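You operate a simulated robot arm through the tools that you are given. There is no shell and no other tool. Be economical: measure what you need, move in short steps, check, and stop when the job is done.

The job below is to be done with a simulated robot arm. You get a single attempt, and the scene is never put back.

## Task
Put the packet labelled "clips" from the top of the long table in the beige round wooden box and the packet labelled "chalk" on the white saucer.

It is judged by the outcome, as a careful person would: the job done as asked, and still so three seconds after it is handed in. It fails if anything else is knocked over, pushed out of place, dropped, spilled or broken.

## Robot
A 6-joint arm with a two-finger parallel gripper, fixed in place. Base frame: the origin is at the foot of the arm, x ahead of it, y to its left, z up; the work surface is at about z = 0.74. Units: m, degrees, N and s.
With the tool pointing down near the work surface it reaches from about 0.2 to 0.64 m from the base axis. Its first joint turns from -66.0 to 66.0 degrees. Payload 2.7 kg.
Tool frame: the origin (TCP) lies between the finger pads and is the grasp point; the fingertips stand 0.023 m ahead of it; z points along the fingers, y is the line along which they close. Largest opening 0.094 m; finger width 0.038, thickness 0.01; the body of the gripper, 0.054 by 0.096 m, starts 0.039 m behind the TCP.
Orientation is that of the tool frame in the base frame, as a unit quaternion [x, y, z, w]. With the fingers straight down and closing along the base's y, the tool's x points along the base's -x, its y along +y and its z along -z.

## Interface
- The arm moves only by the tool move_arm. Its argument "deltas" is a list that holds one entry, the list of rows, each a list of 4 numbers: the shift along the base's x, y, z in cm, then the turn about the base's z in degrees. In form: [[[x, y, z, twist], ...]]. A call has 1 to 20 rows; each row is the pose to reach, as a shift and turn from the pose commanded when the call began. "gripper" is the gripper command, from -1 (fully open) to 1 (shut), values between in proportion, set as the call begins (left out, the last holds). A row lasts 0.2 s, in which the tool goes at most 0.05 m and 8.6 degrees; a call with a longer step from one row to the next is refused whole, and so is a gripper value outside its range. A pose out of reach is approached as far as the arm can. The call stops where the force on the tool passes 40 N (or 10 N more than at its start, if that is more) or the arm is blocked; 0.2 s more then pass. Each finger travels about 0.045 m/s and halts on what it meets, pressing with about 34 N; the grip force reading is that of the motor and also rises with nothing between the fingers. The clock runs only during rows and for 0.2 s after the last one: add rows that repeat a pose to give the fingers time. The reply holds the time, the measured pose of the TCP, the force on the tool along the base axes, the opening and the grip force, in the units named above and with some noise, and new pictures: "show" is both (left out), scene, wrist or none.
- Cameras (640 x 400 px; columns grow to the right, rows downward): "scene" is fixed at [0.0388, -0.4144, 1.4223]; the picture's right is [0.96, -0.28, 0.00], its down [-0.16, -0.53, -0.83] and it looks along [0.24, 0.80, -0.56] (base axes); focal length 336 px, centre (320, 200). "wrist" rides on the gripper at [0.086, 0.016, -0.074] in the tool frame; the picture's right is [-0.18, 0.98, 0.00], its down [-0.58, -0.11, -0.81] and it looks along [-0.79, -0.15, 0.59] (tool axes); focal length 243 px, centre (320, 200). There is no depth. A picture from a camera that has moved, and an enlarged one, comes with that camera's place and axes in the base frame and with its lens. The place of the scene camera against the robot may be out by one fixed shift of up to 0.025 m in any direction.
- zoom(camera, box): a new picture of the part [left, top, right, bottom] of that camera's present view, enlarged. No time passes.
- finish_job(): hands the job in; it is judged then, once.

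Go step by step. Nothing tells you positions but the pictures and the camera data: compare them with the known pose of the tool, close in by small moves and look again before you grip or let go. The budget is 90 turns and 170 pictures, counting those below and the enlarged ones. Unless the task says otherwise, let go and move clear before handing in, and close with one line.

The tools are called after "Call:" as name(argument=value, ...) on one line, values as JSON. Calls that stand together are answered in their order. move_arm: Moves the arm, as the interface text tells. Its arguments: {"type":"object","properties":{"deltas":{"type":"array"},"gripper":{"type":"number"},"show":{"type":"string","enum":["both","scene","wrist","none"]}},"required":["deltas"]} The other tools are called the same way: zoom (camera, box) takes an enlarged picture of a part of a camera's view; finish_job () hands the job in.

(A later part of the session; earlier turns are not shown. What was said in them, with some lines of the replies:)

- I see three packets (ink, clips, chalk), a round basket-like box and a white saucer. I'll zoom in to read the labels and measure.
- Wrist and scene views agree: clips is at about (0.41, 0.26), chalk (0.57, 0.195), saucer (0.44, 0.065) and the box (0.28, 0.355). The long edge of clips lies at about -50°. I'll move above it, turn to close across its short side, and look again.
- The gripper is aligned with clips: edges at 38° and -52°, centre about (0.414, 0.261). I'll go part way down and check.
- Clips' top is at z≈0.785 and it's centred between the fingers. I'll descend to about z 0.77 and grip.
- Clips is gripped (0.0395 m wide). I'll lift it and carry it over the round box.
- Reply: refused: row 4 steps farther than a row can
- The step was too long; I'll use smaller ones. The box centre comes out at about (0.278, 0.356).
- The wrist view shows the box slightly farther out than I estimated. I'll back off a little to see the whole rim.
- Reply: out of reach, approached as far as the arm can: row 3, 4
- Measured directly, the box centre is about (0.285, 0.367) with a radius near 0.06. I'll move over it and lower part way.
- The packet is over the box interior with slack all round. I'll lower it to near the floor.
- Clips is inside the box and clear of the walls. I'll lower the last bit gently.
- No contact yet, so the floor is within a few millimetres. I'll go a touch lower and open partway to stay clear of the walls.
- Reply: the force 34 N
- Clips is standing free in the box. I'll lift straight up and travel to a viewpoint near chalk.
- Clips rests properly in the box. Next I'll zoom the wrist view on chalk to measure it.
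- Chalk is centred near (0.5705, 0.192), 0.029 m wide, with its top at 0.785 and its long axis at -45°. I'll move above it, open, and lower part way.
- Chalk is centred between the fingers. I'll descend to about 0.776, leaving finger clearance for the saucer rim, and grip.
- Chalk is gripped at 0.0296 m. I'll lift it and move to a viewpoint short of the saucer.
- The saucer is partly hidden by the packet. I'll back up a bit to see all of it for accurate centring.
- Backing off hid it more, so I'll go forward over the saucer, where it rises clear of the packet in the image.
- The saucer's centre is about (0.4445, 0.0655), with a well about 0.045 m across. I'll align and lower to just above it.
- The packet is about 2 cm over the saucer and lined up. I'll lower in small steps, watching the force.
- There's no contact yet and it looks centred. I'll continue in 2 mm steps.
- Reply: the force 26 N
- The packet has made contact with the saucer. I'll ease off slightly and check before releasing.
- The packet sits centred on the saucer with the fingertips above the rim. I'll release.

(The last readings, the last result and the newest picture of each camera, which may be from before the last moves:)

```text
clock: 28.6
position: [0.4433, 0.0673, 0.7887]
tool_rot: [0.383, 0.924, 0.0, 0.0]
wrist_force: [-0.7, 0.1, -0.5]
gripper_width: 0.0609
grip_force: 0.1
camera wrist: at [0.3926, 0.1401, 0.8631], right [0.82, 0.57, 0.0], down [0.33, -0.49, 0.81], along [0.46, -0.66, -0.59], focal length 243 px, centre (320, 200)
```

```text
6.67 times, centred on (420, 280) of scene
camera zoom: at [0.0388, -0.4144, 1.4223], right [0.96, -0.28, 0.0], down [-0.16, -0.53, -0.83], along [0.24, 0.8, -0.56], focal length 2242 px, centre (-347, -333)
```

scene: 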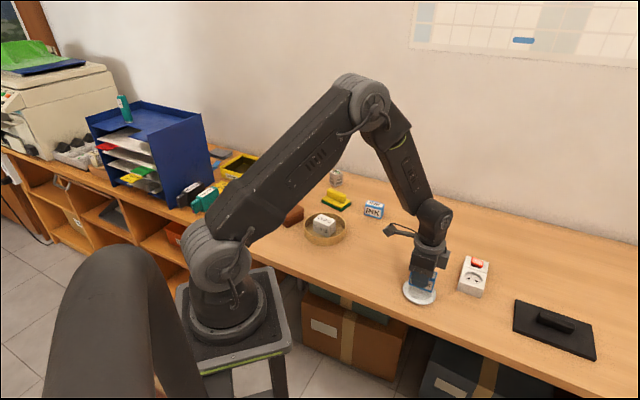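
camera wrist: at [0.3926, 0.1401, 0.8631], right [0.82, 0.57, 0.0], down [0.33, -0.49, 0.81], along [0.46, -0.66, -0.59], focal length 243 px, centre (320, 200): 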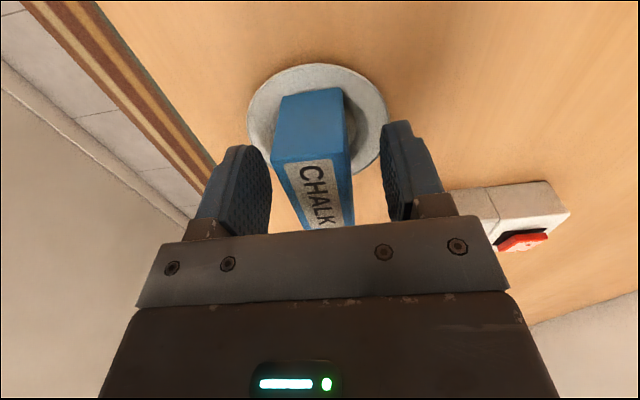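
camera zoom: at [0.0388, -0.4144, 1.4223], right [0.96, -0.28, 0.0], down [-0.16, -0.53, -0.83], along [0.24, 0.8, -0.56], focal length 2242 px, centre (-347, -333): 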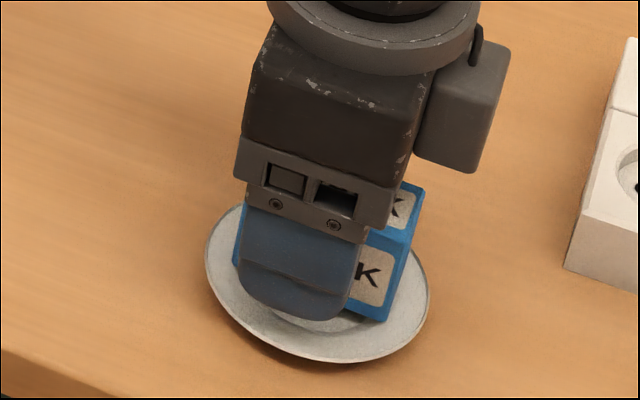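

Chalk stands free and stable. I'll lift straight up and clear.

Call:
move_arm(deltas=[[[0, 0, 2, 0], [0, 0, 5, 0], [0, 0, 9, 0], [0, 0, 13, 0], [0, 0, 17, 0], [-1, 3, 20, 0], [-1, 6, 20, 0], [-1, 6, 20, 0]]], gripper=-0.3)

Call:
zoom(camera="scene", box=[290, 180, 500, 311])

```text
clock: 30.4
position: [0.4307, 0.1283, 0.9894]
tool_rot: [0.382, 0.924, 0.0, 0.0]
wrist_force: [-0.7, 0.9, -0.4]
gripper_width: 0.0612
grip_force: 0.0
camera wrist: at [0.3801, 0.2002, 1.0626], right [0.82, 0.57, 0.0], down [0.33, -0.49, 0.81], along [0.46, -0.67, -0.59], focal length 243 px, centre (320, 200)
```

scene: 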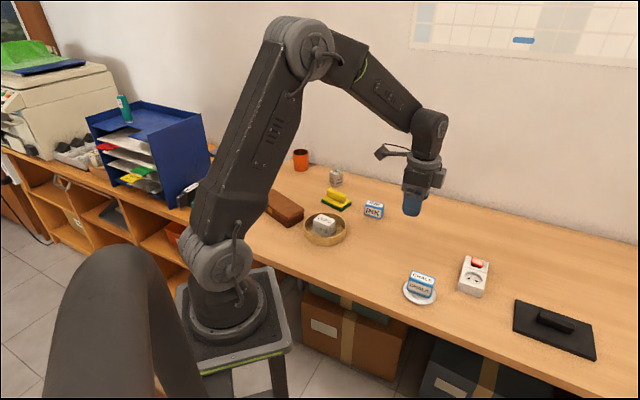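
wrist: 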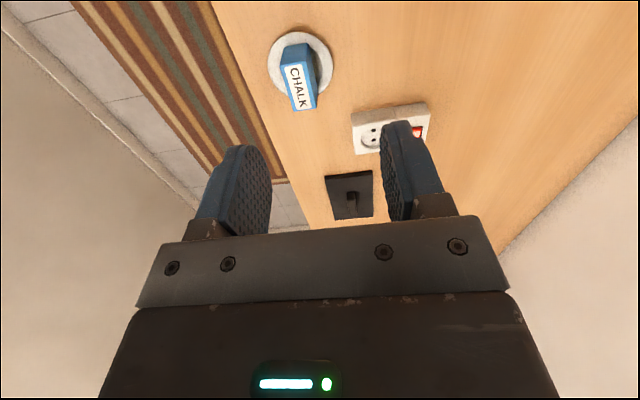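

```text
3.05 times, centred on (395, 246) of scene
camera zoom: at [0.0388, -0.4144, 1.4223], right [0.96, -0.28, 0.0], down [-0.16, -0.53, -0.83], along [0.24, 0.8, -0.56], focal length 1025 px, centre (91, 61)
```

zoom: 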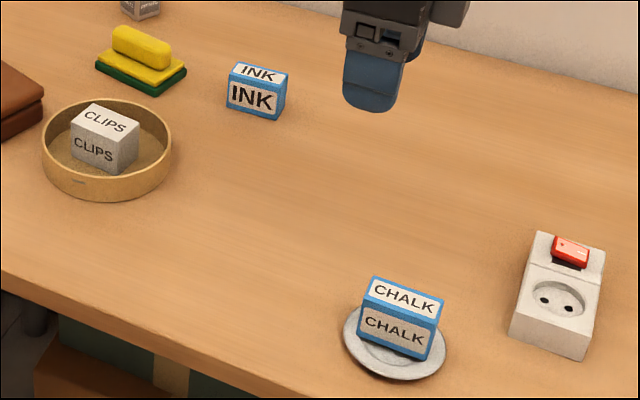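

Clips is in the round box, chalk is on the saucer, and everything else is where it was. The arm is clear, so I'm handing in.

Call:
finish_job()

```text
The job is handed in.
```

The "clips" packet is in the beige round box and the "chalk" packet is on the white saucer; nothing else was moved, and the job is handed in.
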